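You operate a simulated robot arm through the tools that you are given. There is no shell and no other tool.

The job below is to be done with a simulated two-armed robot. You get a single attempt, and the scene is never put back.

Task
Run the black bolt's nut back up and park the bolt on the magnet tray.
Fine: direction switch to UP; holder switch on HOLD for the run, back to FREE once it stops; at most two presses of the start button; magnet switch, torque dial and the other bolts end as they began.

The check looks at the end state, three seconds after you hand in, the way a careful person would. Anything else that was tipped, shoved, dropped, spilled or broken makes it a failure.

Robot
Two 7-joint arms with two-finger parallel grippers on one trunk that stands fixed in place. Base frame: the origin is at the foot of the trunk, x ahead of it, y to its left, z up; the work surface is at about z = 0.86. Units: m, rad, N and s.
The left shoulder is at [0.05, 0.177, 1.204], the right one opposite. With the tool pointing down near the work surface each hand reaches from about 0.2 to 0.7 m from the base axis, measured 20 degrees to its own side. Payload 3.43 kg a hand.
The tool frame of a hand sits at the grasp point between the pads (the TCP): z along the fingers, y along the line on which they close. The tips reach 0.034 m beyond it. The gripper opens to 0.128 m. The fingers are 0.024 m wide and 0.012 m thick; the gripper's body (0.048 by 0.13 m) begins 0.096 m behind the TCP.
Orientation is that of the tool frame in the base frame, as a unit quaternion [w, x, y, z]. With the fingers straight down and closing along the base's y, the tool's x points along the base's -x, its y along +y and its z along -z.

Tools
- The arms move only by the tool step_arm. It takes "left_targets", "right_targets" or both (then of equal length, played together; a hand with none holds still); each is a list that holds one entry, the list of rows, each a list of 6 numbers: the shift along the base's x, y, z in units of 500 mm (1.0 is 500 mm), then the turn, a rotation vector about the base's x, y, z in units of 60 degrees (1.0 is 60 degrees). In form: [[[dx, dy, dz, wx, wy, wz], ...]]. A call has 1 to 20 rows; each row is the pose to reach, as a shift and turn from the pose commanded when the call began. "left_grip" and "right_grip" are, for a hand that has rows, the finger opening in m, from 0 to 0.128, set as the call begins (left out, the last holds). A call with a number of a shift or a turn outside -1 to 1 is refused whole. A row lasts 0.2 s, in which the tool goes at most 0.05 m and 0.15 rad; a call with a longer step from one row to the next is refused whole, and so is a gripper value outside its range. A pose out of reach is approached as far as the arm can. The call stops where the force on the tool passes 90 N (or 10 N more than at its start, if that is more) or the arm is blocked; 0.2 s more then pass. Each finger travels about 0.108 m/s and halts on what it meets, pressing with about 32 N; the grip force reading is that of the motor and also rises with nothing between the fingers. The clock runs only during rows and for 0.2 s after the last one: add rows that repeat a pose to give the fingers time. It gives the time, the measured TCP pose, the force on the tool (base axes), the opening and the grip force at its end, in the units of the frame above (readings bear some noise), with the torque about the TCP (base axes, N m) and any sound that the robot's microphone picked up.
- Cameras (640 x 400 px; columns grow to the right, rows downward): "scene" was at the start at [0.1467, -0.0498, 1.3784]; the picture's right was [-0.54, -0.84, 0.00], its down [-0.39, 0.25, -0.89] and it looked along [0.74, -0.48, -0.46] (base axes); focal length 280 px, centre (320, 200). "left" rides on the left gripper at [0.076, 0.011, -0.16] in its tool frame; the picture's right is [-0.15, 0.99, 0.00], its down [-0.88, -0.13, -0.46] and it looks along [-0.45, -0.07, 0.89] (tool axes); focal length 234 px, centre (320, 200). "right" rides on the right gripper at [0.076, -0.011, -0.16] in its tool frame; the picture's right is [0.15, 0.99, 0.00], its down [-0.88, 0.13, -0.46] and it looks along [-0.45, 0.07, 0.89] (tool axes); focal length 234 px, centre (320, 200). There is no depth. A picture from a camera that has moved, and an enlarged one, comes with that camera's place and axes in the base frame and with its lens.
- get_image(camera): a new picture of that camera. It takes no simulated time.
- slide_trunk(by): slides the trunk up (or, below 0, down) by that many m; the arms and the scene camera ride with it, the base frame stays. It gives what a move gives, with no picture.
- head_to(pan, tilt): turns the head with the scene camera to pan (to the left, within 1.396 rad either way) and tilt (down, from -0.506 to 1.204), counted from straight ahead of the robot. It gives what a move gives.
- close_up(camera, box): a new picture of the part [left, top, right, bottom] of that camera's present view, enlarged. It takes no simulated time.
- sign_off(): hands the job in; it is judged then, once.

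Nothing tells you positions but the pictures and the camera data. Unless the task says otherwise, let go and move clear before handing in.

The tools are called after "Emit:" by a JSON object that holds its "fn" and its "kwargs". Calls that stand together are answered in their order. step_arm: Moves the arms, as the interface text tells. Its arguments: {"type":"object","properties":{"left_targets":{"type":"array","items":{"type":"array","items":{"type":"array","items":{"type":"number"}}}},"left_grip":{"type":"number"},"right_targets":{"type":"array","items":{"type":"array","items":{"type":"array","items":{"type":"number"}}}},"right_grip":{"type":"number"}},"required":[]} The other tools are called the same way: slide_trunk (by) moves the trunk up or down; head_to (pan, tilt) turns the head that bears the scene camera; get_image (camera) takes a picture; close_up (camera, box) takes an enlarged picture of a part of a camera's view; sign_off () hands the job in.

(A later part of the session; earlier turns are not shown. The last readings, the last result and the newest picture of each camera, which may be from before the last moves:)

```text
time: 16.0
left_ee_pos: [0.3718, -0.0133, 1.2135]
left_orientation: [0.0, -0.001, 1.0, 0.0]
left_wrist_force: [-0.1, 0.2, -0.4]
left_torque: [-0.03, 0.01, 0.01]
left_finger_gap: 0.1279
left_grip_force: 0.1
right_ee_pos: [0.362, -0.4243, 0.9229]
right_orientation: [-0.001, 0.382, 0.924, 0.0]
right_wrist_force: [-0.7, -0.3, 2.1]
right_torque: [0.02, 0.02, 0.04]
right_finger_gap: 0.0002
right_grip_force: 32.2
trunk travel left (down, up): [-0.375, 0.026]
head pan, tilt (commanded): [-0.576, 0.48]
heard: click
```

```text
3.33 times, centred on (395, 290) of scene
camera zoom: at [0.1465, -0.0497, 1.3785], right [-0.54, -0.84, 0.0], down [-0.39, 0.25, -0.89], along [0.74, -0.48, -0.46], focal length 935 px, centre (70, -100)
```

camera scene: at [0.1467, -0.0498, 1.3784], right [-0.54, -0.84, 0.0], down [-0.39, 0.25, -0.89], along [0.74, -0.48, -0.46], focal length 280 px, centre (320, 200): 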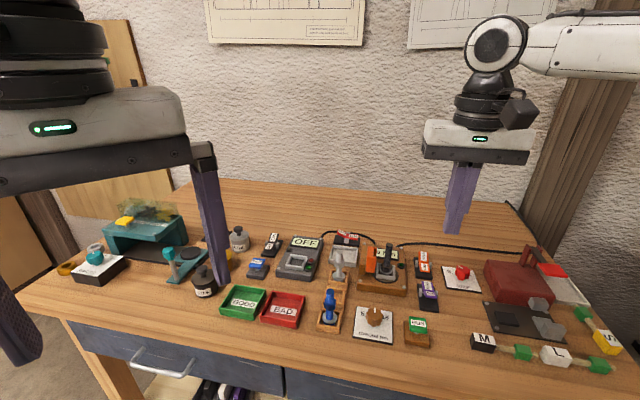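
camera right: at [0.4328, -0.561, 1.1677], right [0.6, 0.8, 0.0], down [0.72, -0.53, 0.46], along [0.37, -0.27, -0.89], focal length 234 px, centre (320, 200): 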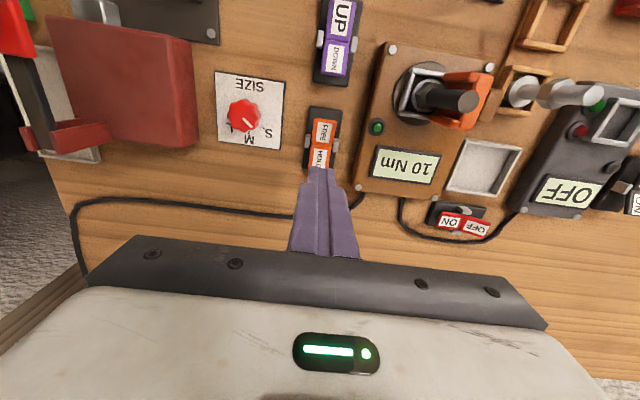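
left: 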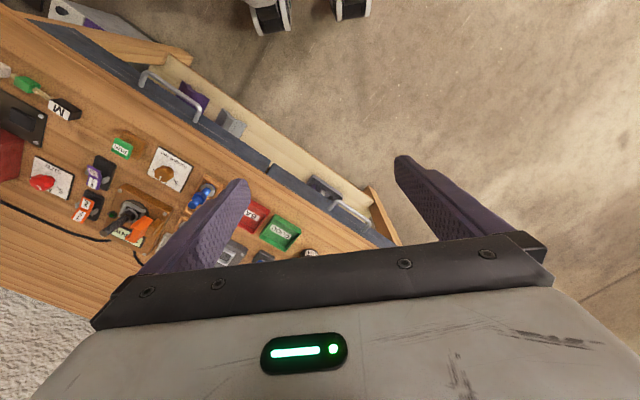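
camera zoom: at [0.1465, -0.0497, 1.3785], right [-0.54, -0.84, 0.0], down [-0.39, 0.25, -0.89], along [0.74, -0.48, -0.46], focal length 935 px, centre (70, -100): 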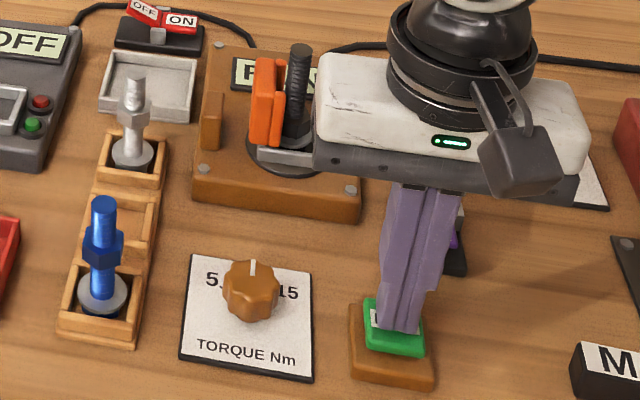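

The button clicked and the display changed to what looks like RUN. I'll lift straight off so it counts as one press, then watch the nut.

Emit:
{"fn": "step_arm", "kwargs": {"right_targets": [[[0, 0, 0.04, 0, 0, 0], [0, 0, 0.1, 0, 0, 0], [0, 0, 0.17, 0, 0, 0]]]}}

Emit:
{"fn": "close_up", "kwargs": {"camera": "scene", "box": [340, 230, 450, 300]}}

```text
time: 16.8
left_ee_pos: [0.3716, -0.0125, 1.2135]
left_orientation: [-0.001, -0.001, 1.0, -0.001]
left_wrist_force: [0.3, 0.1, -0.1]
left_torque: [0.0, 0.01, -0.01]
left_finger_gap: 0.1281
left_grip_force: 0.1
right_ee_pos: [0.3613, -0.423, 1.009]
right_orientation: [0.001, 0.382, 0.924, 0.0]
right_wrist_force: [0.2, -0.6, -0.1]
right_torque: [0.01, -0.01, 0.04]
right_finger_gap: 0.0002
right_grip_force: 32.4
trunk travel left (down, up): [-0.375, 0.026]
head pan, tilt (commanded): [-0.576, 0.48]
```

```text
5.71 times, centred on (395, 265) of scene
camera zoom: at [0.1464, -0.0495, 1.3785], right [-0.54, -0.84, 0.0], down [-0.39, 0.25, -0.89], along [0.74, -0.48, -0.46], focal length 1603 px, centre (-109, -171)
```

zoom: 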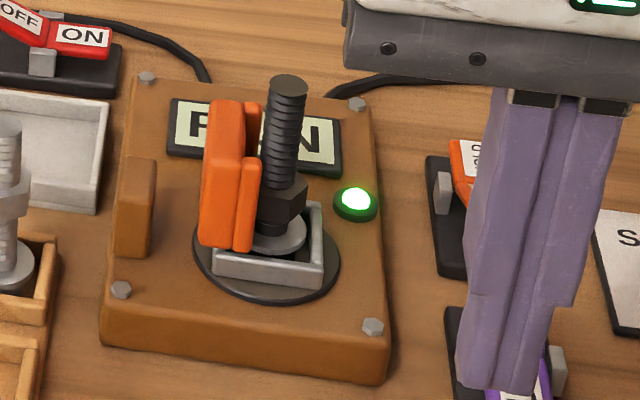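

The lamp is lit, the display reads RUN and the nut is climbing. While it runs I move to hover by the raised FREE half of the orange rocker, without touching it.

Emit:
{"fn": "step_arm", "kwargs": {"right_targets": [[[0.043, -0.063, 0.01, 0, 0, 0], [0.086, -0.126, 0.01, 0, 0, 0], [0.129, -0.189, 0.01, 0, 0, 0], [0.172, -0.252, 0.01, 0, 0, 0], [0.214, -0.317, 0.01, 0, 0, 0], [0.214, -0.317, 0.01, 0, 0, 0]]]}}

Emit:
{"fn": "close_up", "kwargs": {"camera": "scene", "box": [340, 230, 450, 300]}}

Emit:
{"fn": "get_image", "kwargs": {"camera": "right"}}

```text
time: 18.2
left_ee_pos: [0.3726, -0.0123, 1.2135]
left_orientation: [0.0, 0.0, 1.0, 0.0]
left_wrist_force: [-0.6, -0.5, 0.0]
left_torque: [0.02, -0.01, -0.03]
left_finger_gap: 0.1282
left_grip_force: 0.0
right_ee_pos: [0.4714, -0.5821, 1.0136]
right_orientation: [0.0, 0.381, 0.924, 0.0]
right_wrist_force: [1.0, -0.2, -0.6]
right_torque: [-0.04, 0.01, 0.0]
right_finger_gap: 0.0
right_grip_force: 32.0
trunk travel left (down, up): [-0.375, 0.026]
head pan, tilt (commanded): [-0.576, 0.48]
```

```text
5.71 times, centred on (395, 265) of scene
camera zoom: at [0.1463, -0.0496, 1.3785], right [-0.54, -0.84, 0.0], down [-0.39, 0.25, -0.89], along [0.74, -0.48, -0.46], focal length 1603 px, centre (-109, -171)
```

zoom: 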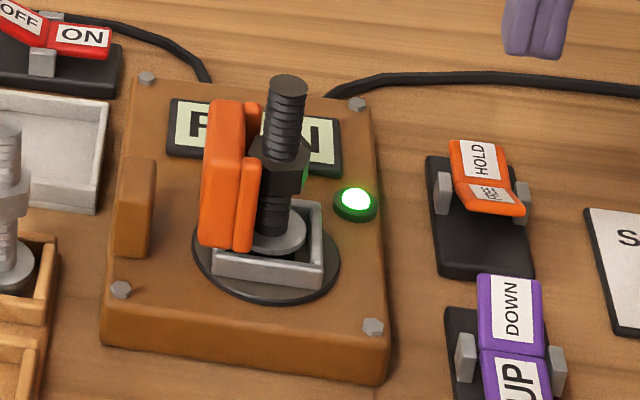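

```text
taken
camera right: at [0.4101, -0.5374, 1.1729], right [0.59, 0.8, 0.0], down [0.72, -0.53, 0.46], along [0.37, -0.27, -0.89], focal length 234 px, centre (320, 200)
```

right: 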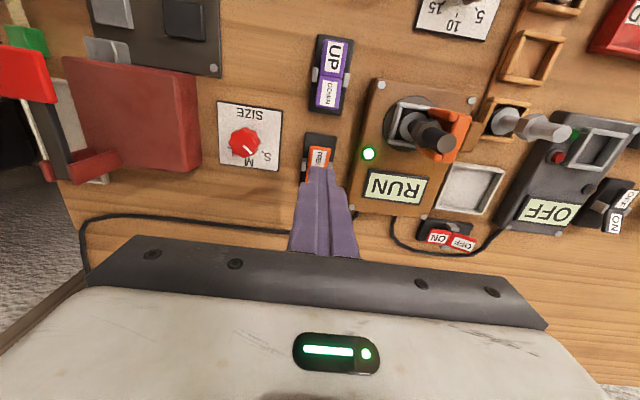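

The nut is about halfway up and the machine still shows RUN. I'll wait in place for it to stop.

Emit:
{"fn": "step_arm", "kwargs": {"right_targets": [[[0, 0, 0, 0, 0, 0], [0, 0, 0, 0, 0, 0], [0, 0, 0, 0, 0, 0], [0, 0, 0, 0, 0, 0], [0, 0, 0, 0, 0, 0], [0, 0, 0, 0, 0, 0], [0, 0, 0, 0, 0, 0]]]}}

Emit:
{"fn": "close_up", "kwargs": {"camera": "scene", "box": [340, 230, 450, 300]}}

```text
time: 19.8
left_ee_pos: [0.3716, -0.0124, 1.2141]
left_orientation: [0.0, 0.0, 1.0, 0.0]
left_wrist_force: [-0.3, 0.5, 0.3]
left_torque: [-0.01, 0.01, 0.0]
left_finger_gap: 0.1278
left_grip_force: 0.2
right_ee_pos: [0.4707, -0.5823, 1.0127]
right_orientation: [0.0, 0.381, 0.924, 0.0]
right_wrist_force: [-0.7, 0.6, 0.2]
right_torque: [-0.02, -0.04, 0.01]
right_finger_gap: 0.0
right_grip_force: 31.9
trunk travel left (down, up): [-0.375, 0.026]
head pan, tilt (commanded): [-0.576, 0.48]
```

```text
5.71 times, centred on (395, 265) of scene
camera zoom: at [0.1467, -0.0498, 1.3785], right [-0.54, -0.84, 0.0], down [-0.39, 0.25, -0.89], along [0.74, -0.48, -0.46], focal length 1603 px, centre (-109, -171)
```

zoom: 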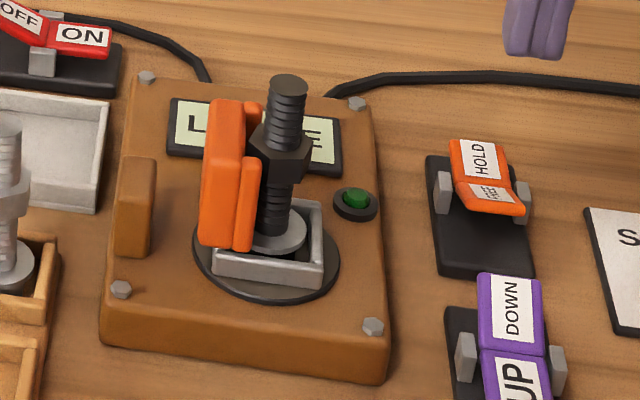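

The lamp is off, so the run has stopped. I'll read the display from the hand camera before touching anything.

Emit:
{"fn": "close_up", "kwargs": {"camera": "right", "box": [340, 70, 490, 220]}}

Emit:
{"fn": "step_arm", "kwargs": {"right_targets": [[[0, 0, 0, 0, 0, 0], [0, 0, 0, 0, 0, 0], [0, 0, 0, 0, 0, 0]]]}}

Emit:
{"fn": "close_up", "kwargs": {"camera": "scene", "box": [355, 235, 415, 290]}}

Emit:
{"fn": "close_up", "kwargs": {"camera": "left", "box": [60, 150, 240, 280]}}

```text
2.67 times, centred on (415, 145) of right
camera zoom: at [0.4101, -0.5375, 1.1725], right [0.6, 0.8, 0.0], down [0.72, -0.53, 0.46], along [0.37, -0.27, -0.89], focal length 624 px, centre (67, 347)
```

zoom: 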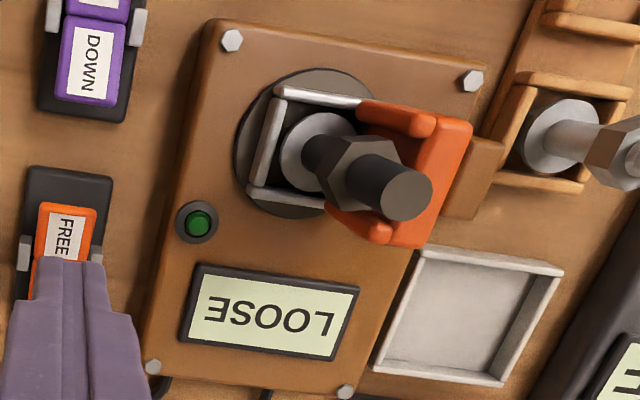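

```text
time: 20.6
left_ee_pos: [0.373, -0.0119, 1.2142]
left_orientation: [0.0, -0.001, 1.0, 0.0]
left_wrist_force: [1.1, 1.1, 0.5]
left_torque: [-0.02, 0.0, -0.03]
left_finger_gap: 0.1279
left_grip_force: 0.0
right_ee_pos: [0.4708, -0.5831, 1.0129]
right_orientation: [-0.001, 0.382, 0.924, 0.001]
right_wrist_force: [0.3, 0.1, 0.2]
right_torque: [-0.01, -0.03, -0.01]
right_finger_gap: 0.0001
right_grip_force: 32.2
trunk travel left (down, up): [-0.375, 0.026]
head pan, tilt (commanded): [-0.576, 0.48]
```

```text
7.27 times, centred on (385, 262) of scene
camera zoom: at [0.1467, -0.0498, 1.3785], right [-0.54, -0.84, 0.0], down [-0.39, 0.25, -0.89], along [0.74, -0.48, -0.46], focal length 2040 px, centre (-153, -254)
```

zoom: 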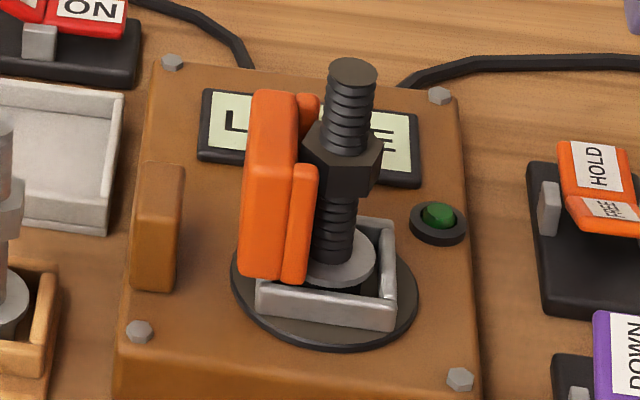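

```text
3.08 times, centred on (150, 215) of left
camera zoom: at [0.2961, -0.0019, 1.3735], right [0.15, 0.99, 0.0], down [0.88, -0.13, 0.46], along [0.45, -0.07, -0.89], focal length 720 px, centre (843, 154)
```

zoom: 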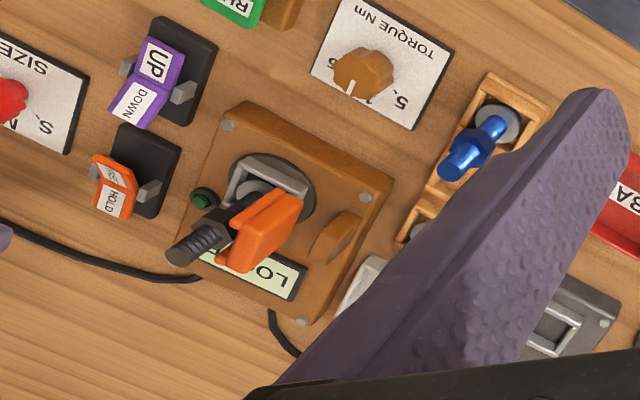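

The display reads LOOSE and the nut is up, so the run ended cleanly after one press. Now I set the holder back to FREE by pressing its raised half.

Emit:
{"fn": "step_arm", "kwargs": {"right_targets": [[[0, 0, -0.04, 0, 0, 0], [0, 0, -0.08, 0, 0, 0], [0, 0, -0.115, 0, 0, 0], [0, 0, -0.115, 0, 0, 0]]]}}

Emit:
{"fn": "close_up", "kwargs": {"camera": "scene", "box": [395, 230, 465, 290]}}

Emit:
{"fn": "close_up", "kwargs": {"camera": "right", "box": [280, 90, 370, 190]}}

```text
time: 21.6
left_ee_pos: [0.3727, -0.012, 1.2145]
left_orientation: [0.0, 0.0, 1.0, 0.0]
left_wrist_force: [-0.1, 0.1, 0.8]
left_torque: [0.0, 0.01, -0.03]
left_finger_gap: 0.1282
left_grip_force: 0.1
right_ee_pos: [0.4694, -0.5826, 0.9552]
right_orientation: [0.001, 0.383, 0.924, 0.0]
right_wrist_force: [0.4, -0.1, 0.0]
right_torque: [0.0, 0.0, -0.01]
right_finger_gap: 0.0
right_grip_force: 32.0
trunk travel left (down, up): [-0.375, 0.026]
head pan, tilt (commanded): [-0.576, 0.48]
```

```text
6.67 times, centred on (430, 260) of scene
camera zoom: at [0.1466, -0.0496, 1.3785], right [-0.54, -0.84, 0.0], down [-0.39, 0.25, -0.89], along [0.74, -0.48, -0.46], focal length 1870 px, centre (-413, -200)
```

zoom: 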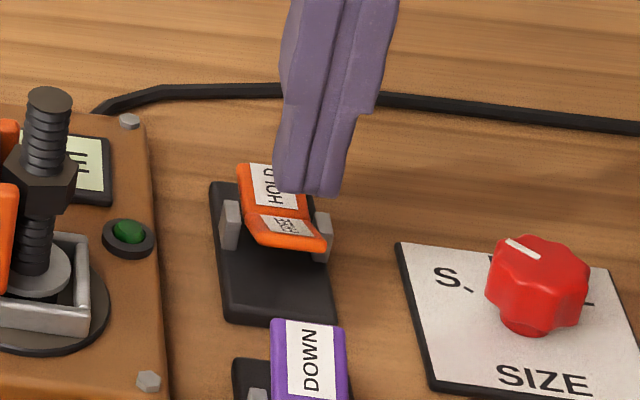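

```text
4.00 times, centred on (325, 140) of right
camera zoom: at [0.4095, -0.5368, 1.115], right [0.6, 0.8, 0.0], down [0.71, -0.53, 0.46], along [0.37, -0.27, -0.89], focal length 937 px, centre (300, 440)
```

zoom: 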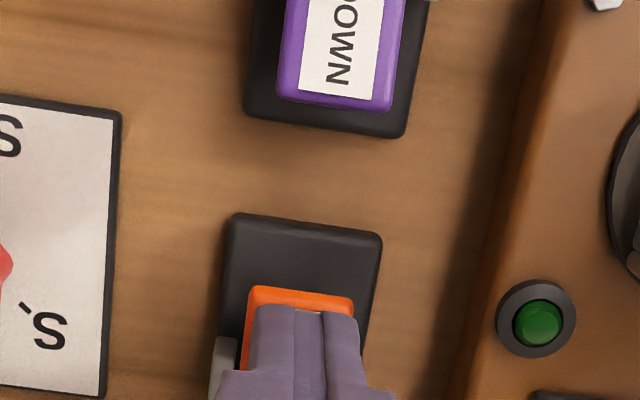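

The tip covers the raised FREE half well. I'll press to the same depth as before.

Emit:
{"fn": "step_arm", "kwargs": {"right_targets": [[[0, 0, -0.02, 0, 0, 0], [0, 0, -0.035, 0, 0, 0], [0, 0, -0.05, 0, 0, 0], [0, 0, -0.06, 0, 0, 0], [0, 0, -0.07, 0, 0, 0], [0, 0, -0.08, 0, 0, 0]]]}}

Emit:
{"fn": "close_up", "kwargs": {"camera": "scene", "box": [355, 230, 465, 300]}}

```text
time: 23.0
left_ee_pos: [0.3709, -0.0119, 1.2152]
left_orientation: [0.0, 0.0, 1.0, 0.0]
left_wrist_force: [0.2, -0.3, -0.3]
left_torque: [0.02, 0.0, -0.04]
left_finger_gap: 0.1277
left_grip_force: 0.0
right_ee_pos: [0.4701, -0.5843, 0.9201]
right_orientation: [0.003, 0.382, 0.924, 0.0]
right_wrist_force: [-5.0, -3.7, 18.3]
right_torque: [-0.07, 0.27, 0.05]
right_finger_gap: 0.0002
right_grip_force: 32.4
trunk travel left (down, up): [-0.375, 0.026]
head pan, tilt (commanded): [-0.576, 0.48]
```

```text
5.71 times, centred on (410, 265) of scene
camera zoom: at [0.1448, -0.0483, 1.3792], right [-0.54, -0.84, 0.0], down [-0.39, 0.25, -0.89], along [0.74, -0.48, -0.46], focal length 1603 px, centre (-194, -171)
```

zoom: 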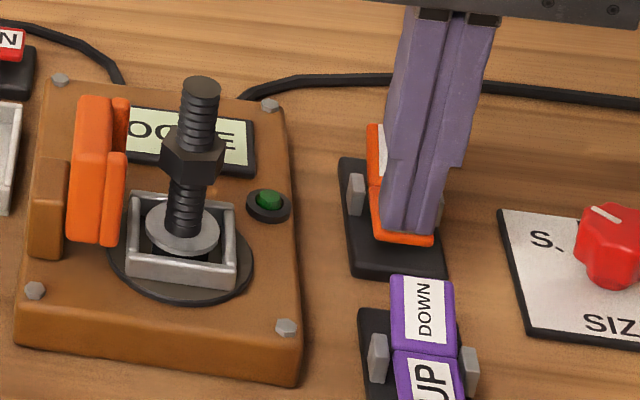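

The jaw has retracted, so the holder is on FREE. I'll lift clear to a safe height and begin turning the hand to +45° so the fingers can close in front of and behind the bolt.

Emit:
{"fn": "step_arm", "kwargs": {"right_targets": [[[0, 0, 0.04, 0, 0, 0], [0, 0, 0.12, 0, 0, 0], [0, 0, 0.2, 0, 0, 0], [0, 0, 0.28, 0, 0, 0], [0, 0, 0.36, 0, 0, 0.125], [-0.03, 0.03, 0.4, 0, 0, 0.25], [-0.06, 0.06, 0.4, 0, 0, 0.375], [-0.09, 0.09, 0.4, 0, 0, 0.5], [-0.09, 0.09, 0.4, 0, 0, 0.625], [-0.09, 0.09, 0.4, 0, 0, 0.75]]]}}

Emit:
{"fn": "close_up", "kwargs": {"camera": "scene", "box": [320, 220, 450, 300]}}

Emit:
{"fn": "get_image", "kwargs": {"camera": "right"}}

```text
time: 25.2
left_ee_pos: [0.373, -0.0119, 1.214]
left_orientation: [-0.001, 0.001, 1.0, 0.0]
left_wrist_force: [0.0, -0.6, 0.0]
left_torque: [0.0, -0.02, 0.0]
left_finger_gap: 0.1279
left_grip_force: 0.0
right_ee_pos: [0.4246, -0.5372, 1.1148]
right_orientation: [0.0, -0.002, 1.0, 0.0]
right_wrist_force: [0.9, -0.7, 0.5]
right_torque: [0.03, -0.01, 0.01]
right_finger_gap: 0.0
right_grip_force: 32.0
trunk travel left (down, up): [-0.375, 0.026]
head pan, tilt (commanded): [-0.576, 0.48]
```

```text
4.92 times, centred on (385, 260) of scene
camera zoom: at [0.1465, -0.0497, 1.3785], right [-0.54, -0.84, 0.0], down [-0.39, 0.25, -0.89], along [0.74, -0.48, -0.46], focal length 1381 px, centre (0, -95)
```

zoom: 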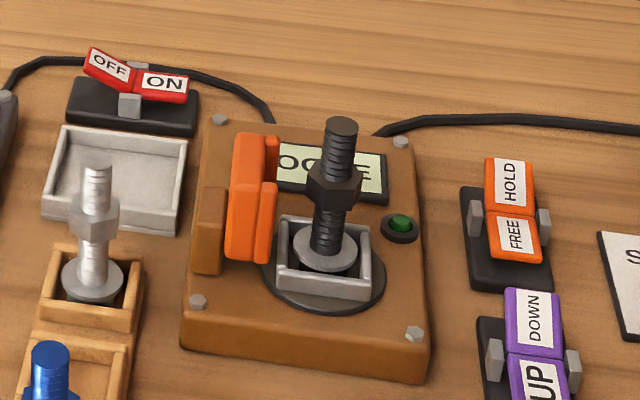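

```text
taken
camera right: at [0.3501, -0.5493, 1.2758], right [-0.15, 0.99, 0.0], down [0.88, 0.13, 0.46], along [0.45, 0.07, -0.89], focal length 234 px, centre (320, 200)
```

right: 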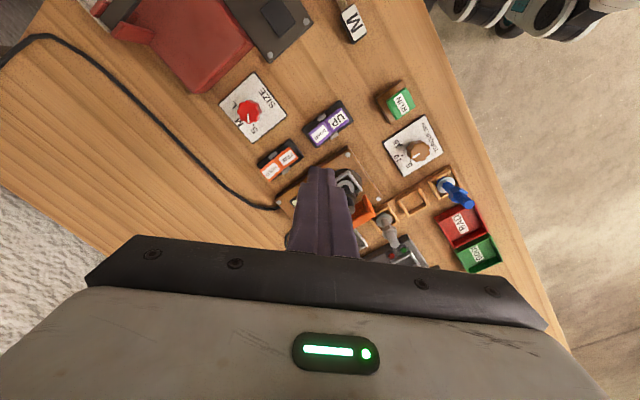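

All switches read as wanted: FREE, UP and magnet ON. I'll turn the hand a further 45°, move high above the bolt and open the fingers partway.

Emit:
{"fn": "step_arm", "kwargs": {"right_targets": [[[0.03, 0.02, 0, 0, 0, 0.125], [0.06, 0.04, 0, 0, 0, 0.25], [0.09, 0.06, 0, 0, 0, 0.375], [0.12, 0.08, 0, 0, 0, 0.5], [0.14, 0.1, 0, 0, 0, 0.625], [0.16, 0.12, 0, 0, 0, 0.75], [0.16, 0.12, 0, 0, 0, 0.75]]], "right_grip": 0.06}}

Emit:
{"fn": "get_image", "kwargs": {"camera": "right"}}

Emit:
{"fn": "get_image", "kwargs": {"camera": "scene"}}

```text
time: 26.8
left_ee_pos: [0.3721, -0.0133, 1.2136]
left_orientation: [0.001, 0.0, 1.0, -0.001]
left_wrist_force: [-0.5, -0.3, 0.4]
left_torque: [0.02, 0.01, 0.01]
left_finger_gap: 0.1281
left_grip_force: 0.0
right_ee_pos: [0.5051, -0.4782, 1.1165]
right_orientation: [0.0, -0.385, 0.923, 0.0]
right_wrist_force: [0.2, 0.0, 0.5]
right_torque: [-0.01, 0.02, 0.06]
right_finger_gap: 0.0601
right_grip_force: 0.1
trunk travel left (down, up): [-0.375, 0.026]
head pan, tilt (commanded): [-0.576, 0.48]
```

```text
taken
camera right: at [0.461, -0.5394, 1.2752], right [-0.8, 0.59, 0.0], down [0.53, 0.72, 0.46], along [0.27, 0.37, -0.89], focal length 234 px, centre (320, 200)
```

right: 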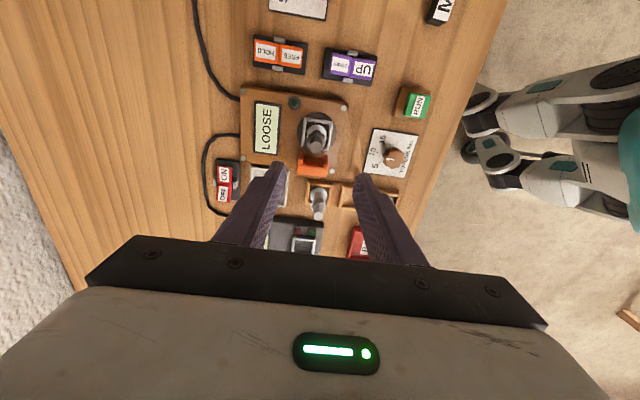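

```text
taken
camera scene: at [0.1465, -0.0499, 1.3785], right [-0.54, -0.84, 0.0], down [-0.39, 0.25, -0.89], along [0.74, -0.48, -0.46], focal length 280 px, centre (320, 200)
```

scene: 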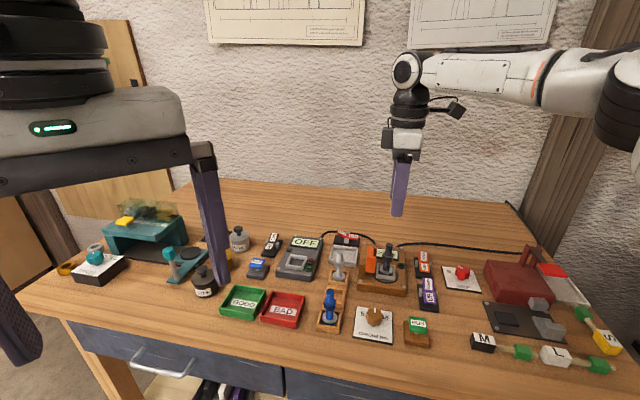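

The hand is above the station with the fingers open along the table's depth. I'll zoom on the bolt from here to fix its axis.

Emit:
{"fn": "close_up", "kwargs": {"camera": "right", "box": [280, 90, 360, 190]}}

Emit:
{"fn": "close_up", "kwargs": {"camera": "scene", "box": [360, 235, 410, 285]}}

```text
4.00 times, centred on (320, 140) of right
camera zoom: at [0.461, -0.5394, 1.2752], right [-0.8, 0.59, 0.0], down [0.53, 0.72, 0.46], along [0.27, 0.37, -0.89], focal length 937 px, centre (320, 440)
```

zoom: 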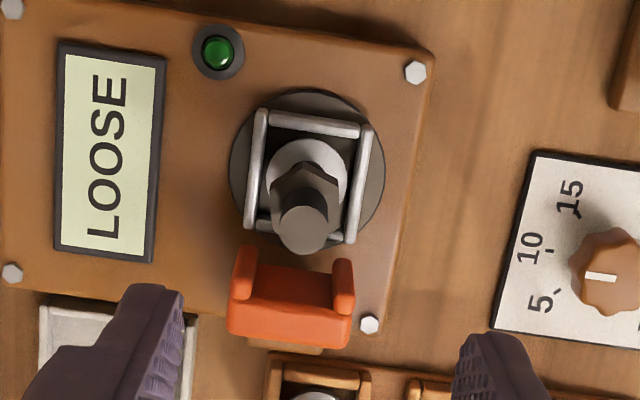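

```text
8.00 times, centred on (385, 260) of scene
camera zoom: at [0.1465, -0.0499, 1.3785], right [-0.54, -0.84, 0.0], down [-0.39, 0.25, -0.89], along [0.74, -0.48, -0.46], focal length 2244 px, centre (-200, -280)
```

zoom: 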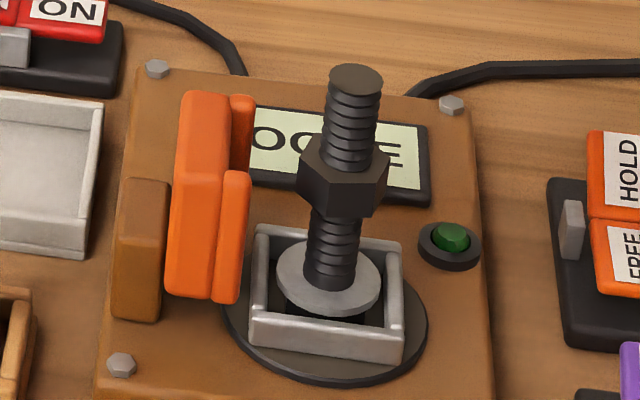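

I now put the bolt axis at about (0.510, -0.481): flange near z 0.901, nut top near 0.949, shaft top near 0.978. The tray is at the edge of reach, so I'll lean the hand 15° about its closing axis, away from the orange jaw, and hover above the shaft.

Emit:
{"fn": "step_arm", "kwargs": {"right_targets": [[[0, -0.006, 0, 0.059, -0.059, 0], [0, -0.012, 0, 0.118, -0.118, 0], [-0.002, -0.018, 0, 0.177, -0.177, 0], [-0.002, -0.018, -0.07, 0.177, -0.177, 0], [-0.002, -0.018, -0.12, 0.177, -0.177, 0], [-0.002, -0.018, -0.12, 0.177, -0.177, 0]]]}}

Emit:
{"fn": "get_image", "kwargs": {"camera": "right"}}

Emit:
{"fn": "close_up", "kwargs": {"camera": "scene", "box": [350, 205, 430, 295]}}

Emit:
{"fn": "close_up", "kwargs": {"camera": "left", "box": [60, 150, 240, 280]}}

```text
time: 28.2
left_ee_pos: [0.374, -0.012, 1.2141]
left_orientation: [-0.001, -0.001, 1.0, 0.0]
left_wrist_force: [0.0, -0.3, 0.2]
left_torque: [0.01, 0.02, 0.02]
left_finger_gap: 0.1278
left_grip_force: 0.1
right_ee_pos: [0.503, -0.4873, 1.0551]
right_orientation: [0.121, -0.38, 0.916, 0.049]
right_wrist_force: [0.0, 0.2, 0.1]
right_torque: [-0.03, -0.04, 0.0]
right_finger_gap: 0.0602
right_grip_force: 0.0
trunk travel left (down, up): [-0.375, 0.026]
head pan, tilt (commanded): [-0.576, 0.48]
```

```text
taken
camera right: at [0.4323, -0.5758, 1.1901], right [-0.8, 0.6, -0.04], down [0.42, 0.61, 0.67], along [0.42, 0.52, -0.74], focal length 234 px, centre (320, 200)
```

right: 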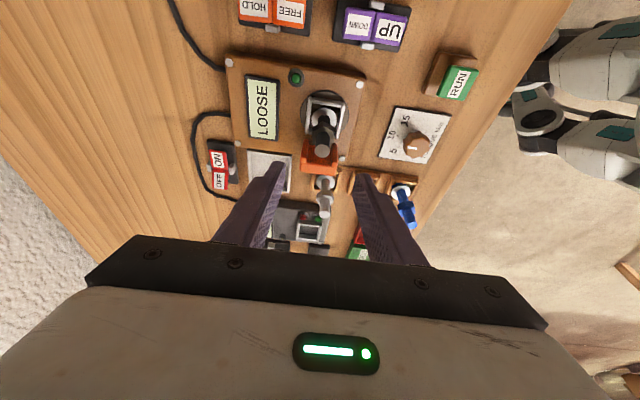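

```text
4.44 times, centred on (390, 250) of scene
camera zoom: at [0.1467, -0.0497, 1.3785], right [-0.54, -0.84, 0.0], down [-0.39, 0.25, -0.89], along [0.74, -0.48, -0.46], focal length 1247 px, centre (9, -22)
```

zoom: 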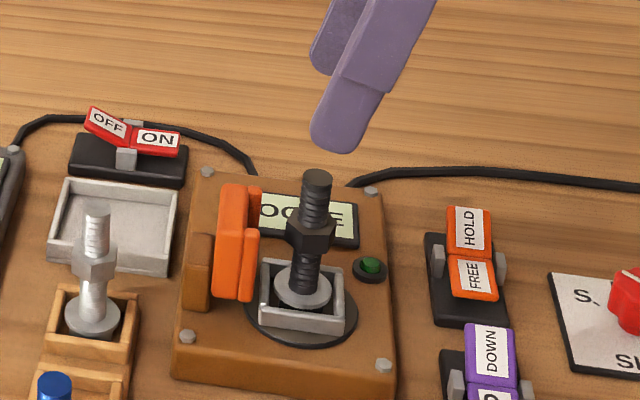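

```text
3.08 times, centred on (150, 215) of left
camera zoom: at [0.2962, -0.0018, 1.3735], right [0.15, 0.99, 0.0], down [0.88, -0.13, 0.46], along [0.45, -0.07, -0.89], focal length 720 px, centre (843, 154)
```

zoom: 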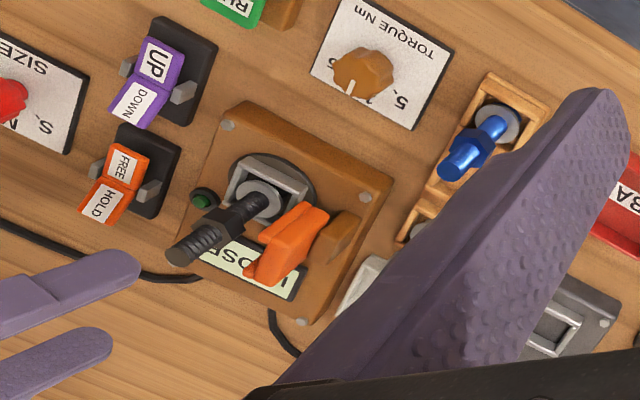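

The fingers straddle the shaft with the tip centre above its axis. I'll lower partway and check clearance to the nut and jaw.

Emit:
{"fn": "step_arm", "kwargs": {"right_targets": [[[0, 0, -0.04, 0, 0, 0], [0, 0, -0.08, 0, 0, 0], [0, 0, -0.1, 0, 0, 0], [0, 0, -0.1, 0, 0, 0]]]}}

Emit:
{"fn": "close_up", "kwargs": {"camera": "right", "box": [250, 80, 400, 220]}}

Emit:
{"fn": "close_up", "kwargs": {"camera": "scene", "box": [360, 225, 420, 285]}}

Emit:
{"fn": "close_up", "kwargs": {"camera": "left", "box": [60, 180, 170, 280]}}

```text
time: 29.2
left_ee_pos: [0.3725, -0.0126, 1.2136]
left_orientation: [0.0, -0.001, 1.0, 0.0]
left_wrist_force: [-0.5, 0.5, -0.1]
left_torque: [0.0, -0.03, 0.02]
left_finger_gap: 0.1279
left_grip_force: 0.1
right_ee_pos: [0.5038, -0.4879, 1.0058]
right_orientation: [0.12, -0.381, 0.915, 0.051]
right_wrist_force: [0.4, -0.5, -0.5]
right_torque: [0.0, 0.04, 0.0]
right_finger_gap: 0.0601
right_grip_force: 0.0
trunk travel left (down, up): [-0.375, 0.026]
head pan, tilt (commanded): [-0.576, 0.48]
```

```text
2.86 times, centred on (325, 150) of right
camera zoom: at [0.4321, -0.576, 1.1402], right [-0.8, 0.6, -0.04], down [0.42, 0.61, 0.67], along [0.42, 0.52, -0.74], focal length 669 px, centre (306, 343)
```

zoom: 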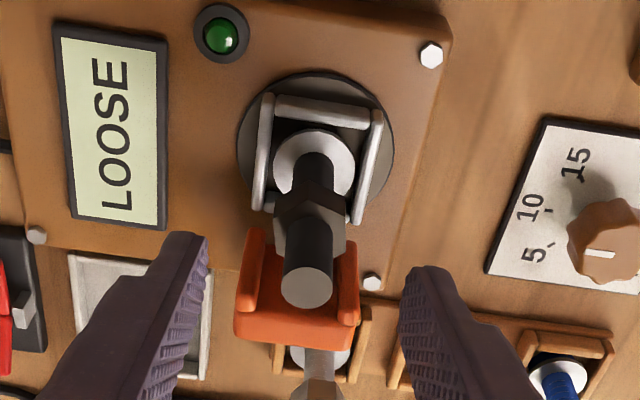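

```text
6.67 times, centred on (390, 255) of scene
camera zoom: at [0.1466, -0.0498, 1.3785], right [-0.54, -0.84, 0.0], down [-0.39, 0.25, -0.89], along [0.74, -0.48, -0.46], focal length 1870 px, centre (-147, -167)
```

zoom: 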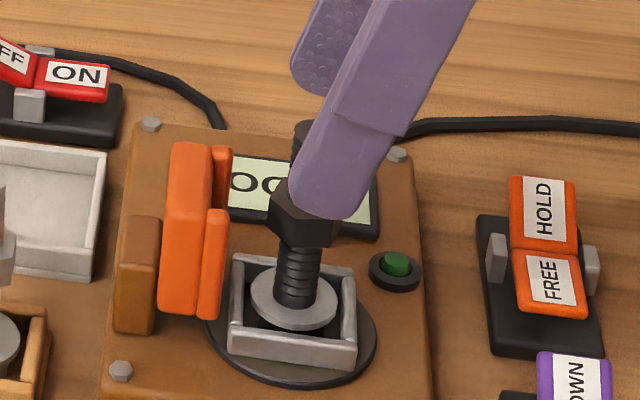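

```text
4.00 times, centred on (115, 230) of left
camera zoom: at [0.2961, -0.0019, 1.3735], right [0.15, 0.99, 0.0], down [0.88, -0.13, 0.46], along [0.45, -0.07, -0.89], focal length 937 px, centre (1140, 80)
```

zoom: 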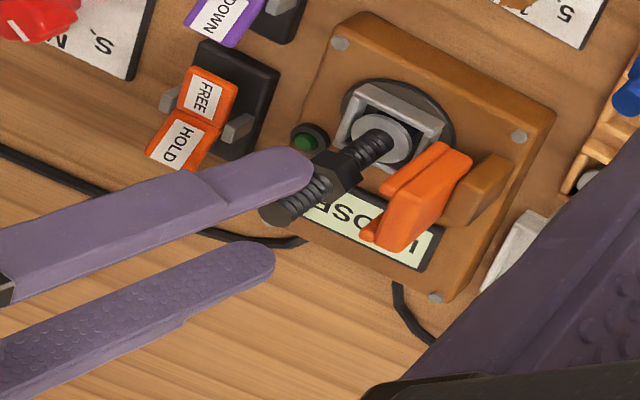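

The shaft sits between the fingertips with the jaw clear. I'll lower about 15 mm more, stopping just above the nut.

Emit:
{"fn": "step_arm", "kwargs": {"right_targets": [[[0.003, 0.003, -0.015, 0, 0, 0], [0.003, 0.003, -0.03, 0, 0, 0], [0.003, 0.003, -0.03, 0, 0, 0]]]}}

Emit:
{"fn": "close_up", "kwargs": {"camera": "right", "box": [250, 80, 400, 220]}}

Emit:
{"fn": "close_up", "kwargs": {"camera": "scene", "box": [360, 225, 420, 285]}}

Emit:
{"fn": "close_up", "kwargs": {"camera": "left", "box": [60, 180, 170, 280]}}

```text
time: 30.0
left_ee_pos: [0.3718, -0.013, 1.2135]
left_orientation: [0.0, -0.001, 1.0, 0.0]
left_wrist_force: [0.5, -0.1, -0.7]
left_torque: [-0.01, 0.0, 0.01]
left_finger_gap: 0.1277
left_grip_force: 0.0
right_ee_pos: [0.5048, -0.4852, 0.9903]
right_orientation: [0.121, -0.38, 0.916, 0.05]
right_wrist_force: [0.2, -0.2, -0.3]
right_torque: [-0.03, 0.01, 0.02]
right_finger_gap: 0.0598
right_grip_force: 0.1
trunk travel left (down, up): [-0.375, 0.026]
head pan, tilt (commanded): [-0.576, 0.48]
```

```text
2.86 times, centred on (325, 150) of right
camera zoom: at [0.4336, -0.5744, 1.1253], right [-0.8, 0.6, -0.04], down [0.42, 0.61, 0.67], along [0.42, 0.52, -0.74], focal length 669 px, centre (306, 343)
```

zoom: 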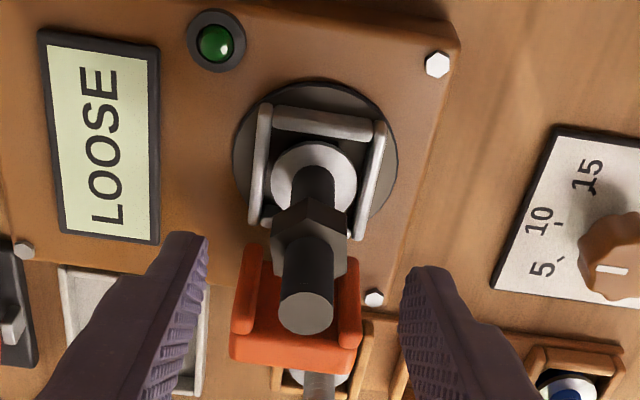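

```text
6.67 times, centred on (390, 255) of scene
camera zoom: at [0.1467, -0.0498, 1.3785], right [-0.54, -0.84, 0.0], down [-0.39, 0.25, -0.89], along [0.74, -0.48, -0.46], focal length 1870 px, centre (-147, -167)
```

zoom: 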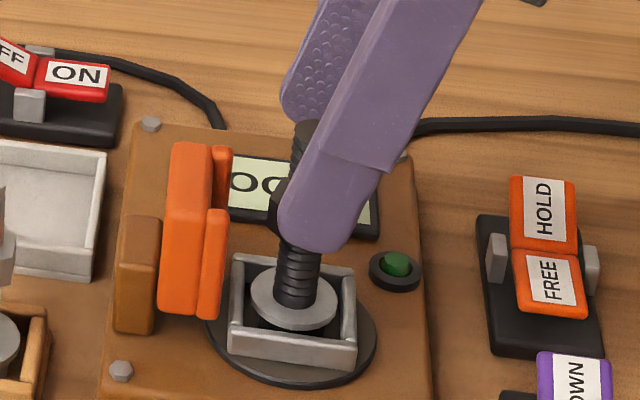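

```text
4.00 times, centred on (115, 230) of left
camera zoom: at [0.2961, -0.0019, 1.3735], right [0.15, 0.99, 0.0], down [0.88, -0.13, 0.46], along [0.45, -0.07, -0.89], focal length 937 px, centre (1140, 80)
```

zoom: 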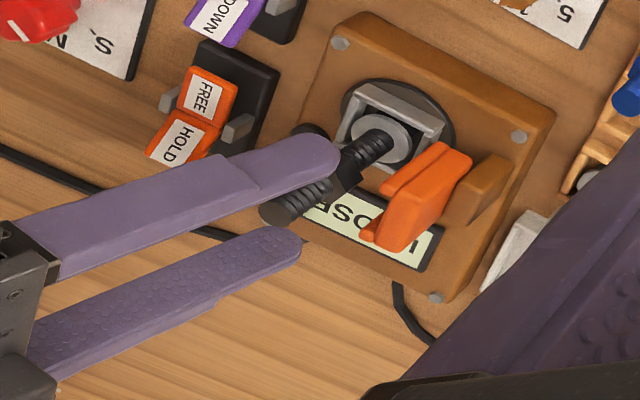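

The fingertips are a few millimetres above the nut, with about 20 mm of shaft between the pads, centred to about 1 mm. I'll close the grip.

Emit:
{"fn": "step_arm", "kwargs": {"right_targets": [[[0, 0, 0, 0, 0, 0], [0, 0, 0, 0, 0, 0], [0, 0, 0, 0, 0, 0], [0, 0, 0, 0, 0, 0]]], "right_grip": 0.0}}

Emit:
{"fn": "close_up", "kwargs": {"camera": "right", "box": [250, 80, 400, 220]}}

Emit:
{"fn": "close_up", "kwargs": {"camera": "scene", "box": [360, 225, 420, 285]}}

Emit:
{"fn": "close_up", "kwargs": {"camera": "left", "box": [60, 180, 170, 280]}}

```text
time: 31.0
left_ee_pos: [0.3732, -0.013, 1.2132]
left_orientation: [0.0, 0.0, 1.0, 0.0]
left_wrist_force: [0.4, -0.7, -0.1]
left_torque: [0.0, -0.04, 0.02]
left_finger_gap: 0.128
left_grip_force: 0.0
right_ee_pos: [0.5055, -0.4858, 0.9898]
right_orientation: [0.121, -0.38, 0.916, 0.051]
right_wrist_force: [-0.2, -0.2, 0.2]
right_torque: [0.0, -0.02, -0.02]
right_finger_gap: 0.0147
right_grip_force: 31.9
trunk travel left (down, up): [-0.375, 0.026]
head pan, tilt (commanded): [-0.576, 0.48]
```

```text
2.86 times, centred on (325, 150) of right
camera zoom: at [0.4335, -0.5745, 1.1252], right [-0.8, 0.6, -0.04], down [0.43, 0.61, 0.67], along [0.42, 0.52, -0.74], focal length 669 px, centre (306, 343)
```

zoom: 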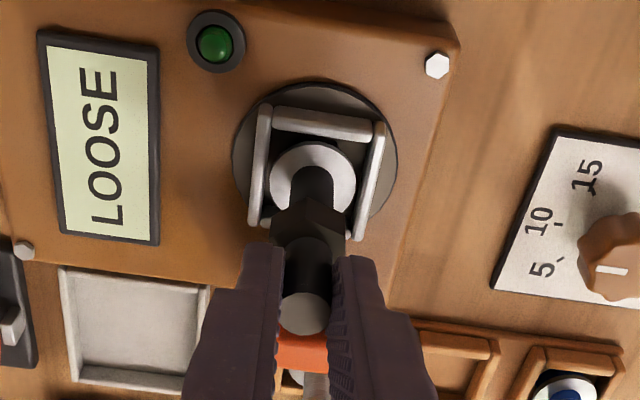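

```text
6.67 times, centred on (390, 255) of scene
camera zoom: at [0.1467, -0.0498, 1.3784], right [-0.54, -0.84, 0.0], down [-0.39, 0.25, -0.89], along [0.74, -0.48, -0.46], focal length 1870 px, centre (-147, -167)
```

zoom: 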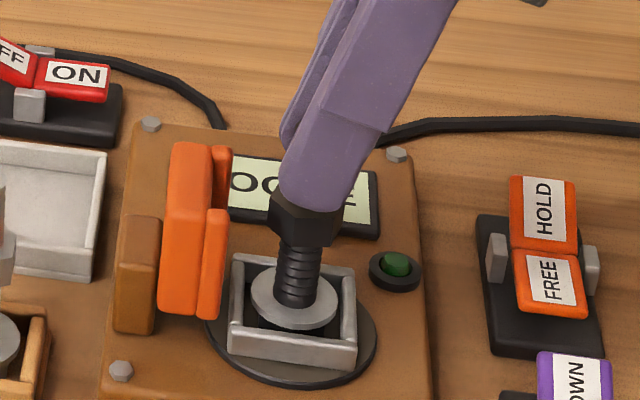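

```text
4.00 times, centred on (115, 230) of left
camera zoom: at [0.2962, -0.0019, 1.3735], right [0.15, 0.99, 0.0], down [0.88, -0.13, 0.46], along [0.45, -0.07, -0.89], focal length 937 px, centre (1140, 80)
```

zoom: 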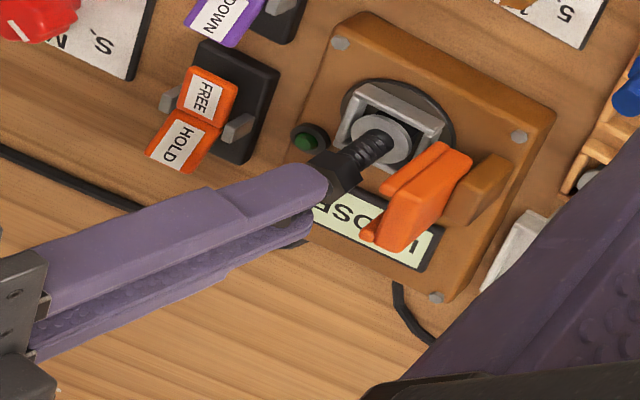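

The grip holds a 14.7 mm shaft with the nut just below the tips. I'll lift straight up slowly and check that the whole bolt comes out of the socket.

Emit:
{"fn": "step_arm", "kwargs": {"right_targets": [[[0, 0, 0.01, 0, 0, 0], [0, 0, 0.02, 0, 0, 0], [0, 0, 0.03, 0, 0, 0], [0, 0, 0.05, 0, 0, 0], [0, 0, 0.07, 0, 0, 0]]]}}

Emit:
{"fn": "close_up", "kwargs": {"camera": "right", "box": [250, 80, 400, 220]}}

Emit:
{"fn": "close_up", "kwargs": {"camera": "scene", "box": [350, 215, 420, 285]}}

```text
time: 32.2
left_ee_pos: [0.3729, -0.0122, 1.2138]
left_orientation: [0.0, -0.001, 1.0, -0.001]
left_wrist_force: [-0.3, 0.0, 0.1]
left_torque: [0.02, 0.02, 0.03]
left_finger_gap: 0.1281
left_grip_force: 0.1
right_ee_pos: [0.505, -0.4845, 1.025]
right_orientation: [0.12, -0.38, 0.916, 0.05]
right_wrist_force: [0.3, -0.2, -1.5]
right_torque: [0.01, -0.01, 0.0]
right_finger_gap: 0.0146
right_grip_force: 31.8
trunk travel left (down, up): [-0.375, 0.026]
head pan, tilt (commanded): [-0.576, 0.48]
```

```text
2.86 times, centred on (325, 150) of right
camera zoom: at [0.4333, -0.5743, 1.1602], right [-0.8, 0.6, -0.04], down [0.43, 0.61, 0.67], along [0.42, 0.52, -0.74], focal length 669 px, centre (306, 343)
```

zoom: 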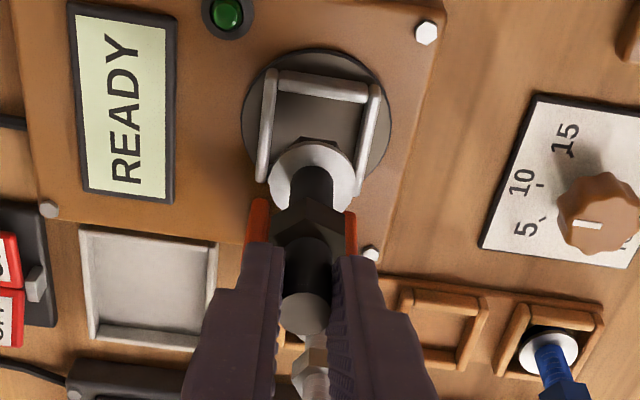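

```text
5.71 times, centred on (385, 250) of scene
camera zoom: at [0.1468, -0.0499, 1.3784], right [-0.54, -0.84, 0.0], down [-0.39, 0.25, -0.89], along [0.74, -0.48, -0.46], focal length 1603 px, centre (-51, -86)
```

zoom: 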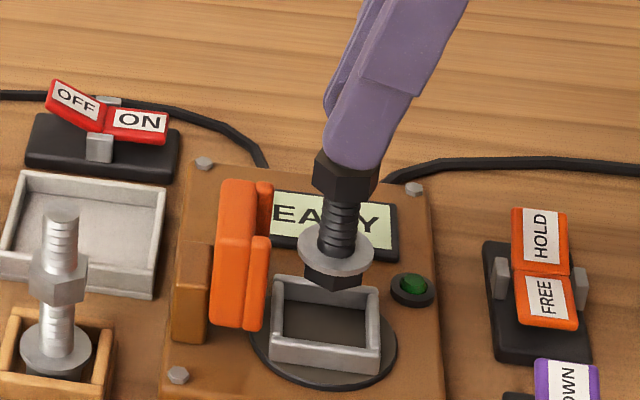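

The bolt came out whole, with the display at READY. I'll raise it well clear, then yaw the hand about the vertical so its lean points back toward my shoulder for the reach to the tray.

Emit:
{"fn": "step_arm", "kwargs": {"right_targets": [[[0, 0, 0.06, 0, 0, 0], [0, 0, 0.12, 0, 0, 0], [0, 0, 0.18, 0, 0, 0], [0, 0, 0.18, 0, 0, -0.11], [0, 0, 0.18, 0, 0, -0.22], [0, 0, 0.18, 0, 0, -0.33], [0, 0, 0.18, 0, 0, -0.44], [0, 0, 0.18, 0, 0, -0.55], [0, 0, 0.18, 0, 0, -0.583]]]}}

Emit:
{"fn": "get_image", "kwargs": {"camera": "scene"}}

Emit:
{"fn": "get_image", "kwargs": {"camera": "right"}}

```text
time: 34.2
left_ee_pos: [0.3717, -0.0137, 1.2132]
left_orientation: [0.0, -0.001, 1.0, 0.0]
left_wrist_force: [-0.1, -0.1, 0.2]
left_torque: [-0.01, -0.04, 0.0]
left_finger_gap: 0.128
left_grip_force: 0.2
right_ee_pos: [0.5043, -0.486, 1.1158]
right_orientation: [0.13, -0.086, 0.988, 0.011]
right_wrist_force: [0.3, 0.2, -1.6]
right_torque: [-0.02, -0.01, -0.04]
right_finger_gap: 0.0147
right_grip_force: 32.1
trunk travel left (down, up): [-0.375, 0.026]
head pan, tilt (commanded): [-0.576, 0.48]
```

```text
taken
camera scene: at [0.1468, -0.0499, 1.3784], right [-0.54, -0.84, 0.0], down [-0.39, 0.25, -0.89], along [0.74, -0.48, -0.46], focal length 280 px, centre (320, 200)
```

scene: 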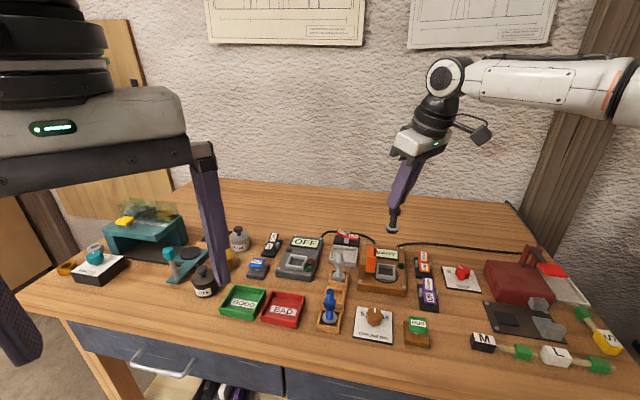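

```text
taken
camera right: at [0.3957, -0.5162, 1.2501], right [-0.31, 0.95, -0.04], down [0.7, 0.26, 0.67], along [0.64, 0.18, -0.74], focal length 234 px, centre (320, 200)
```

right: 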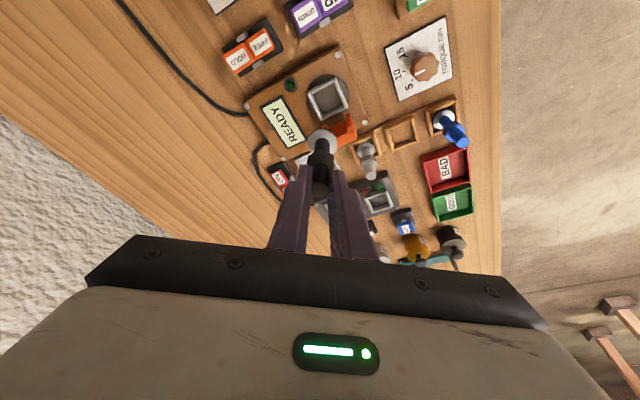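

The bolt hangs steady in the grip. I continue the yaw and carry it above the tray at this height.

Emit:
{"fn": "step_arm", "kwargs": {"right_targets": [[[0.04, 0.012, 0, 0, 0, -0.11], [0.08, 0.024, 0, 0, 0, -0.22], [0.12, 0.036, 0, 0, 0, -0.33], [0.16, 0.048, 0, 0, 0, -0.44], [0.2, 0.06, 0, 0, 0, -0.55], [0.24, 0.072, 0, 0, 0, -0.583], [0.258, 0.078, 0, 0, 0, -0.583], [0.258, 0.078, 0, 0, 0, -0.583]]]}}

Emit:
{"fn": "get_image", "kwargs": {"camera": "scene"}}

Emit:
{"fn": "get_image", "kwargs": {"camera": "right"}}

Emit:
{"fn": "close_up", "kwargs": {"camera": "scene", "box": [310, 190, 420, 280]}}

```text
time: 36.0
left_ee_pos: [0.3729, -0.0133, 1.2148]
left_orientation: [0.0, -0.001, 1.0, 0.0]
left_wrist_force: [-0.6, 0.0, 0.3]
left_torque: [0.02, -0.01, -0.01]
left_finger_gap: 0.1279
left_grip_force: 0.1
right_ee_pos: [0.6337, -0.4455, 1.115]
right_orientation: [0.127, 0.213, 0.968, -0.028]
right_wrist_force: [-0.5, 0.7, -1.9]
right_torque: [0.0, 0.02, 0.01]
right_finger_gap: 0.0147
right_grip_force: 31.8
trunk travel left (down, up): [-0.375, 0.026]
head pan, tilt (commanded): [-0.576, 0.48]
```

```text
taken
camera scene: at [0.1468, -0.05, 1.3784], right [-0.54, -0.84, 0.0], down [-0.39, 0.25, -0.89], along [0.74, -0.48, -0.46], focal length 280 px, centre (320, 200)
```

scene: 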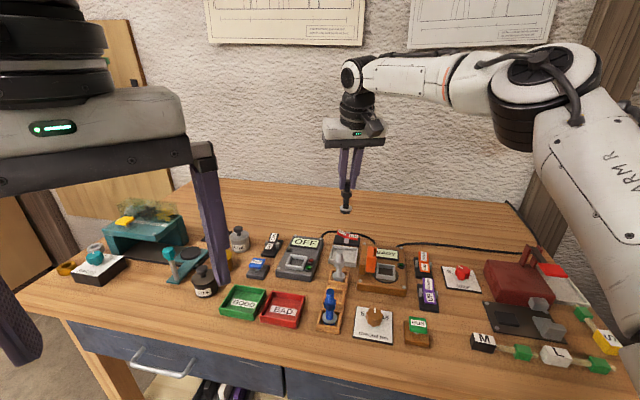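

```text
taken
camera right: at [0.5272, -0.408, 1.2499], right [0.29, 0.96, -0.04], down [0.72, -0.19, 0.67], along [0.63, -0.22, -0.74], focal length 234 px, centre (320, 200)
```

right: 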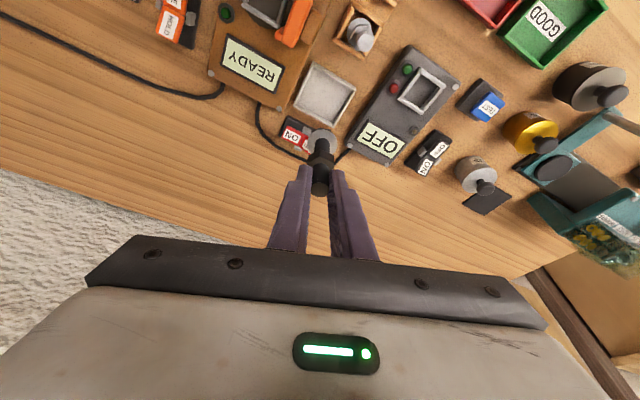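

```text
4.44 times, centred on (365, 235) of scene
camera zoom: at [0.1468, -0.05, 1.3784], right [-0.54, -0.84, 0.0], down [-0.39, 0.25, -0.89], along [0.74, -0.48, -0.46], focal length 1247 px, centre (120, 44)
```

zoom: 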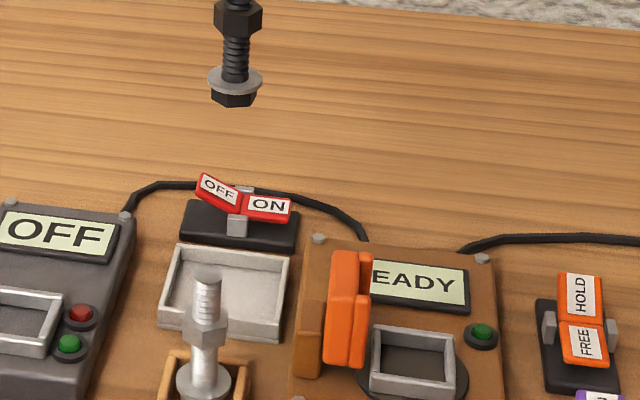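

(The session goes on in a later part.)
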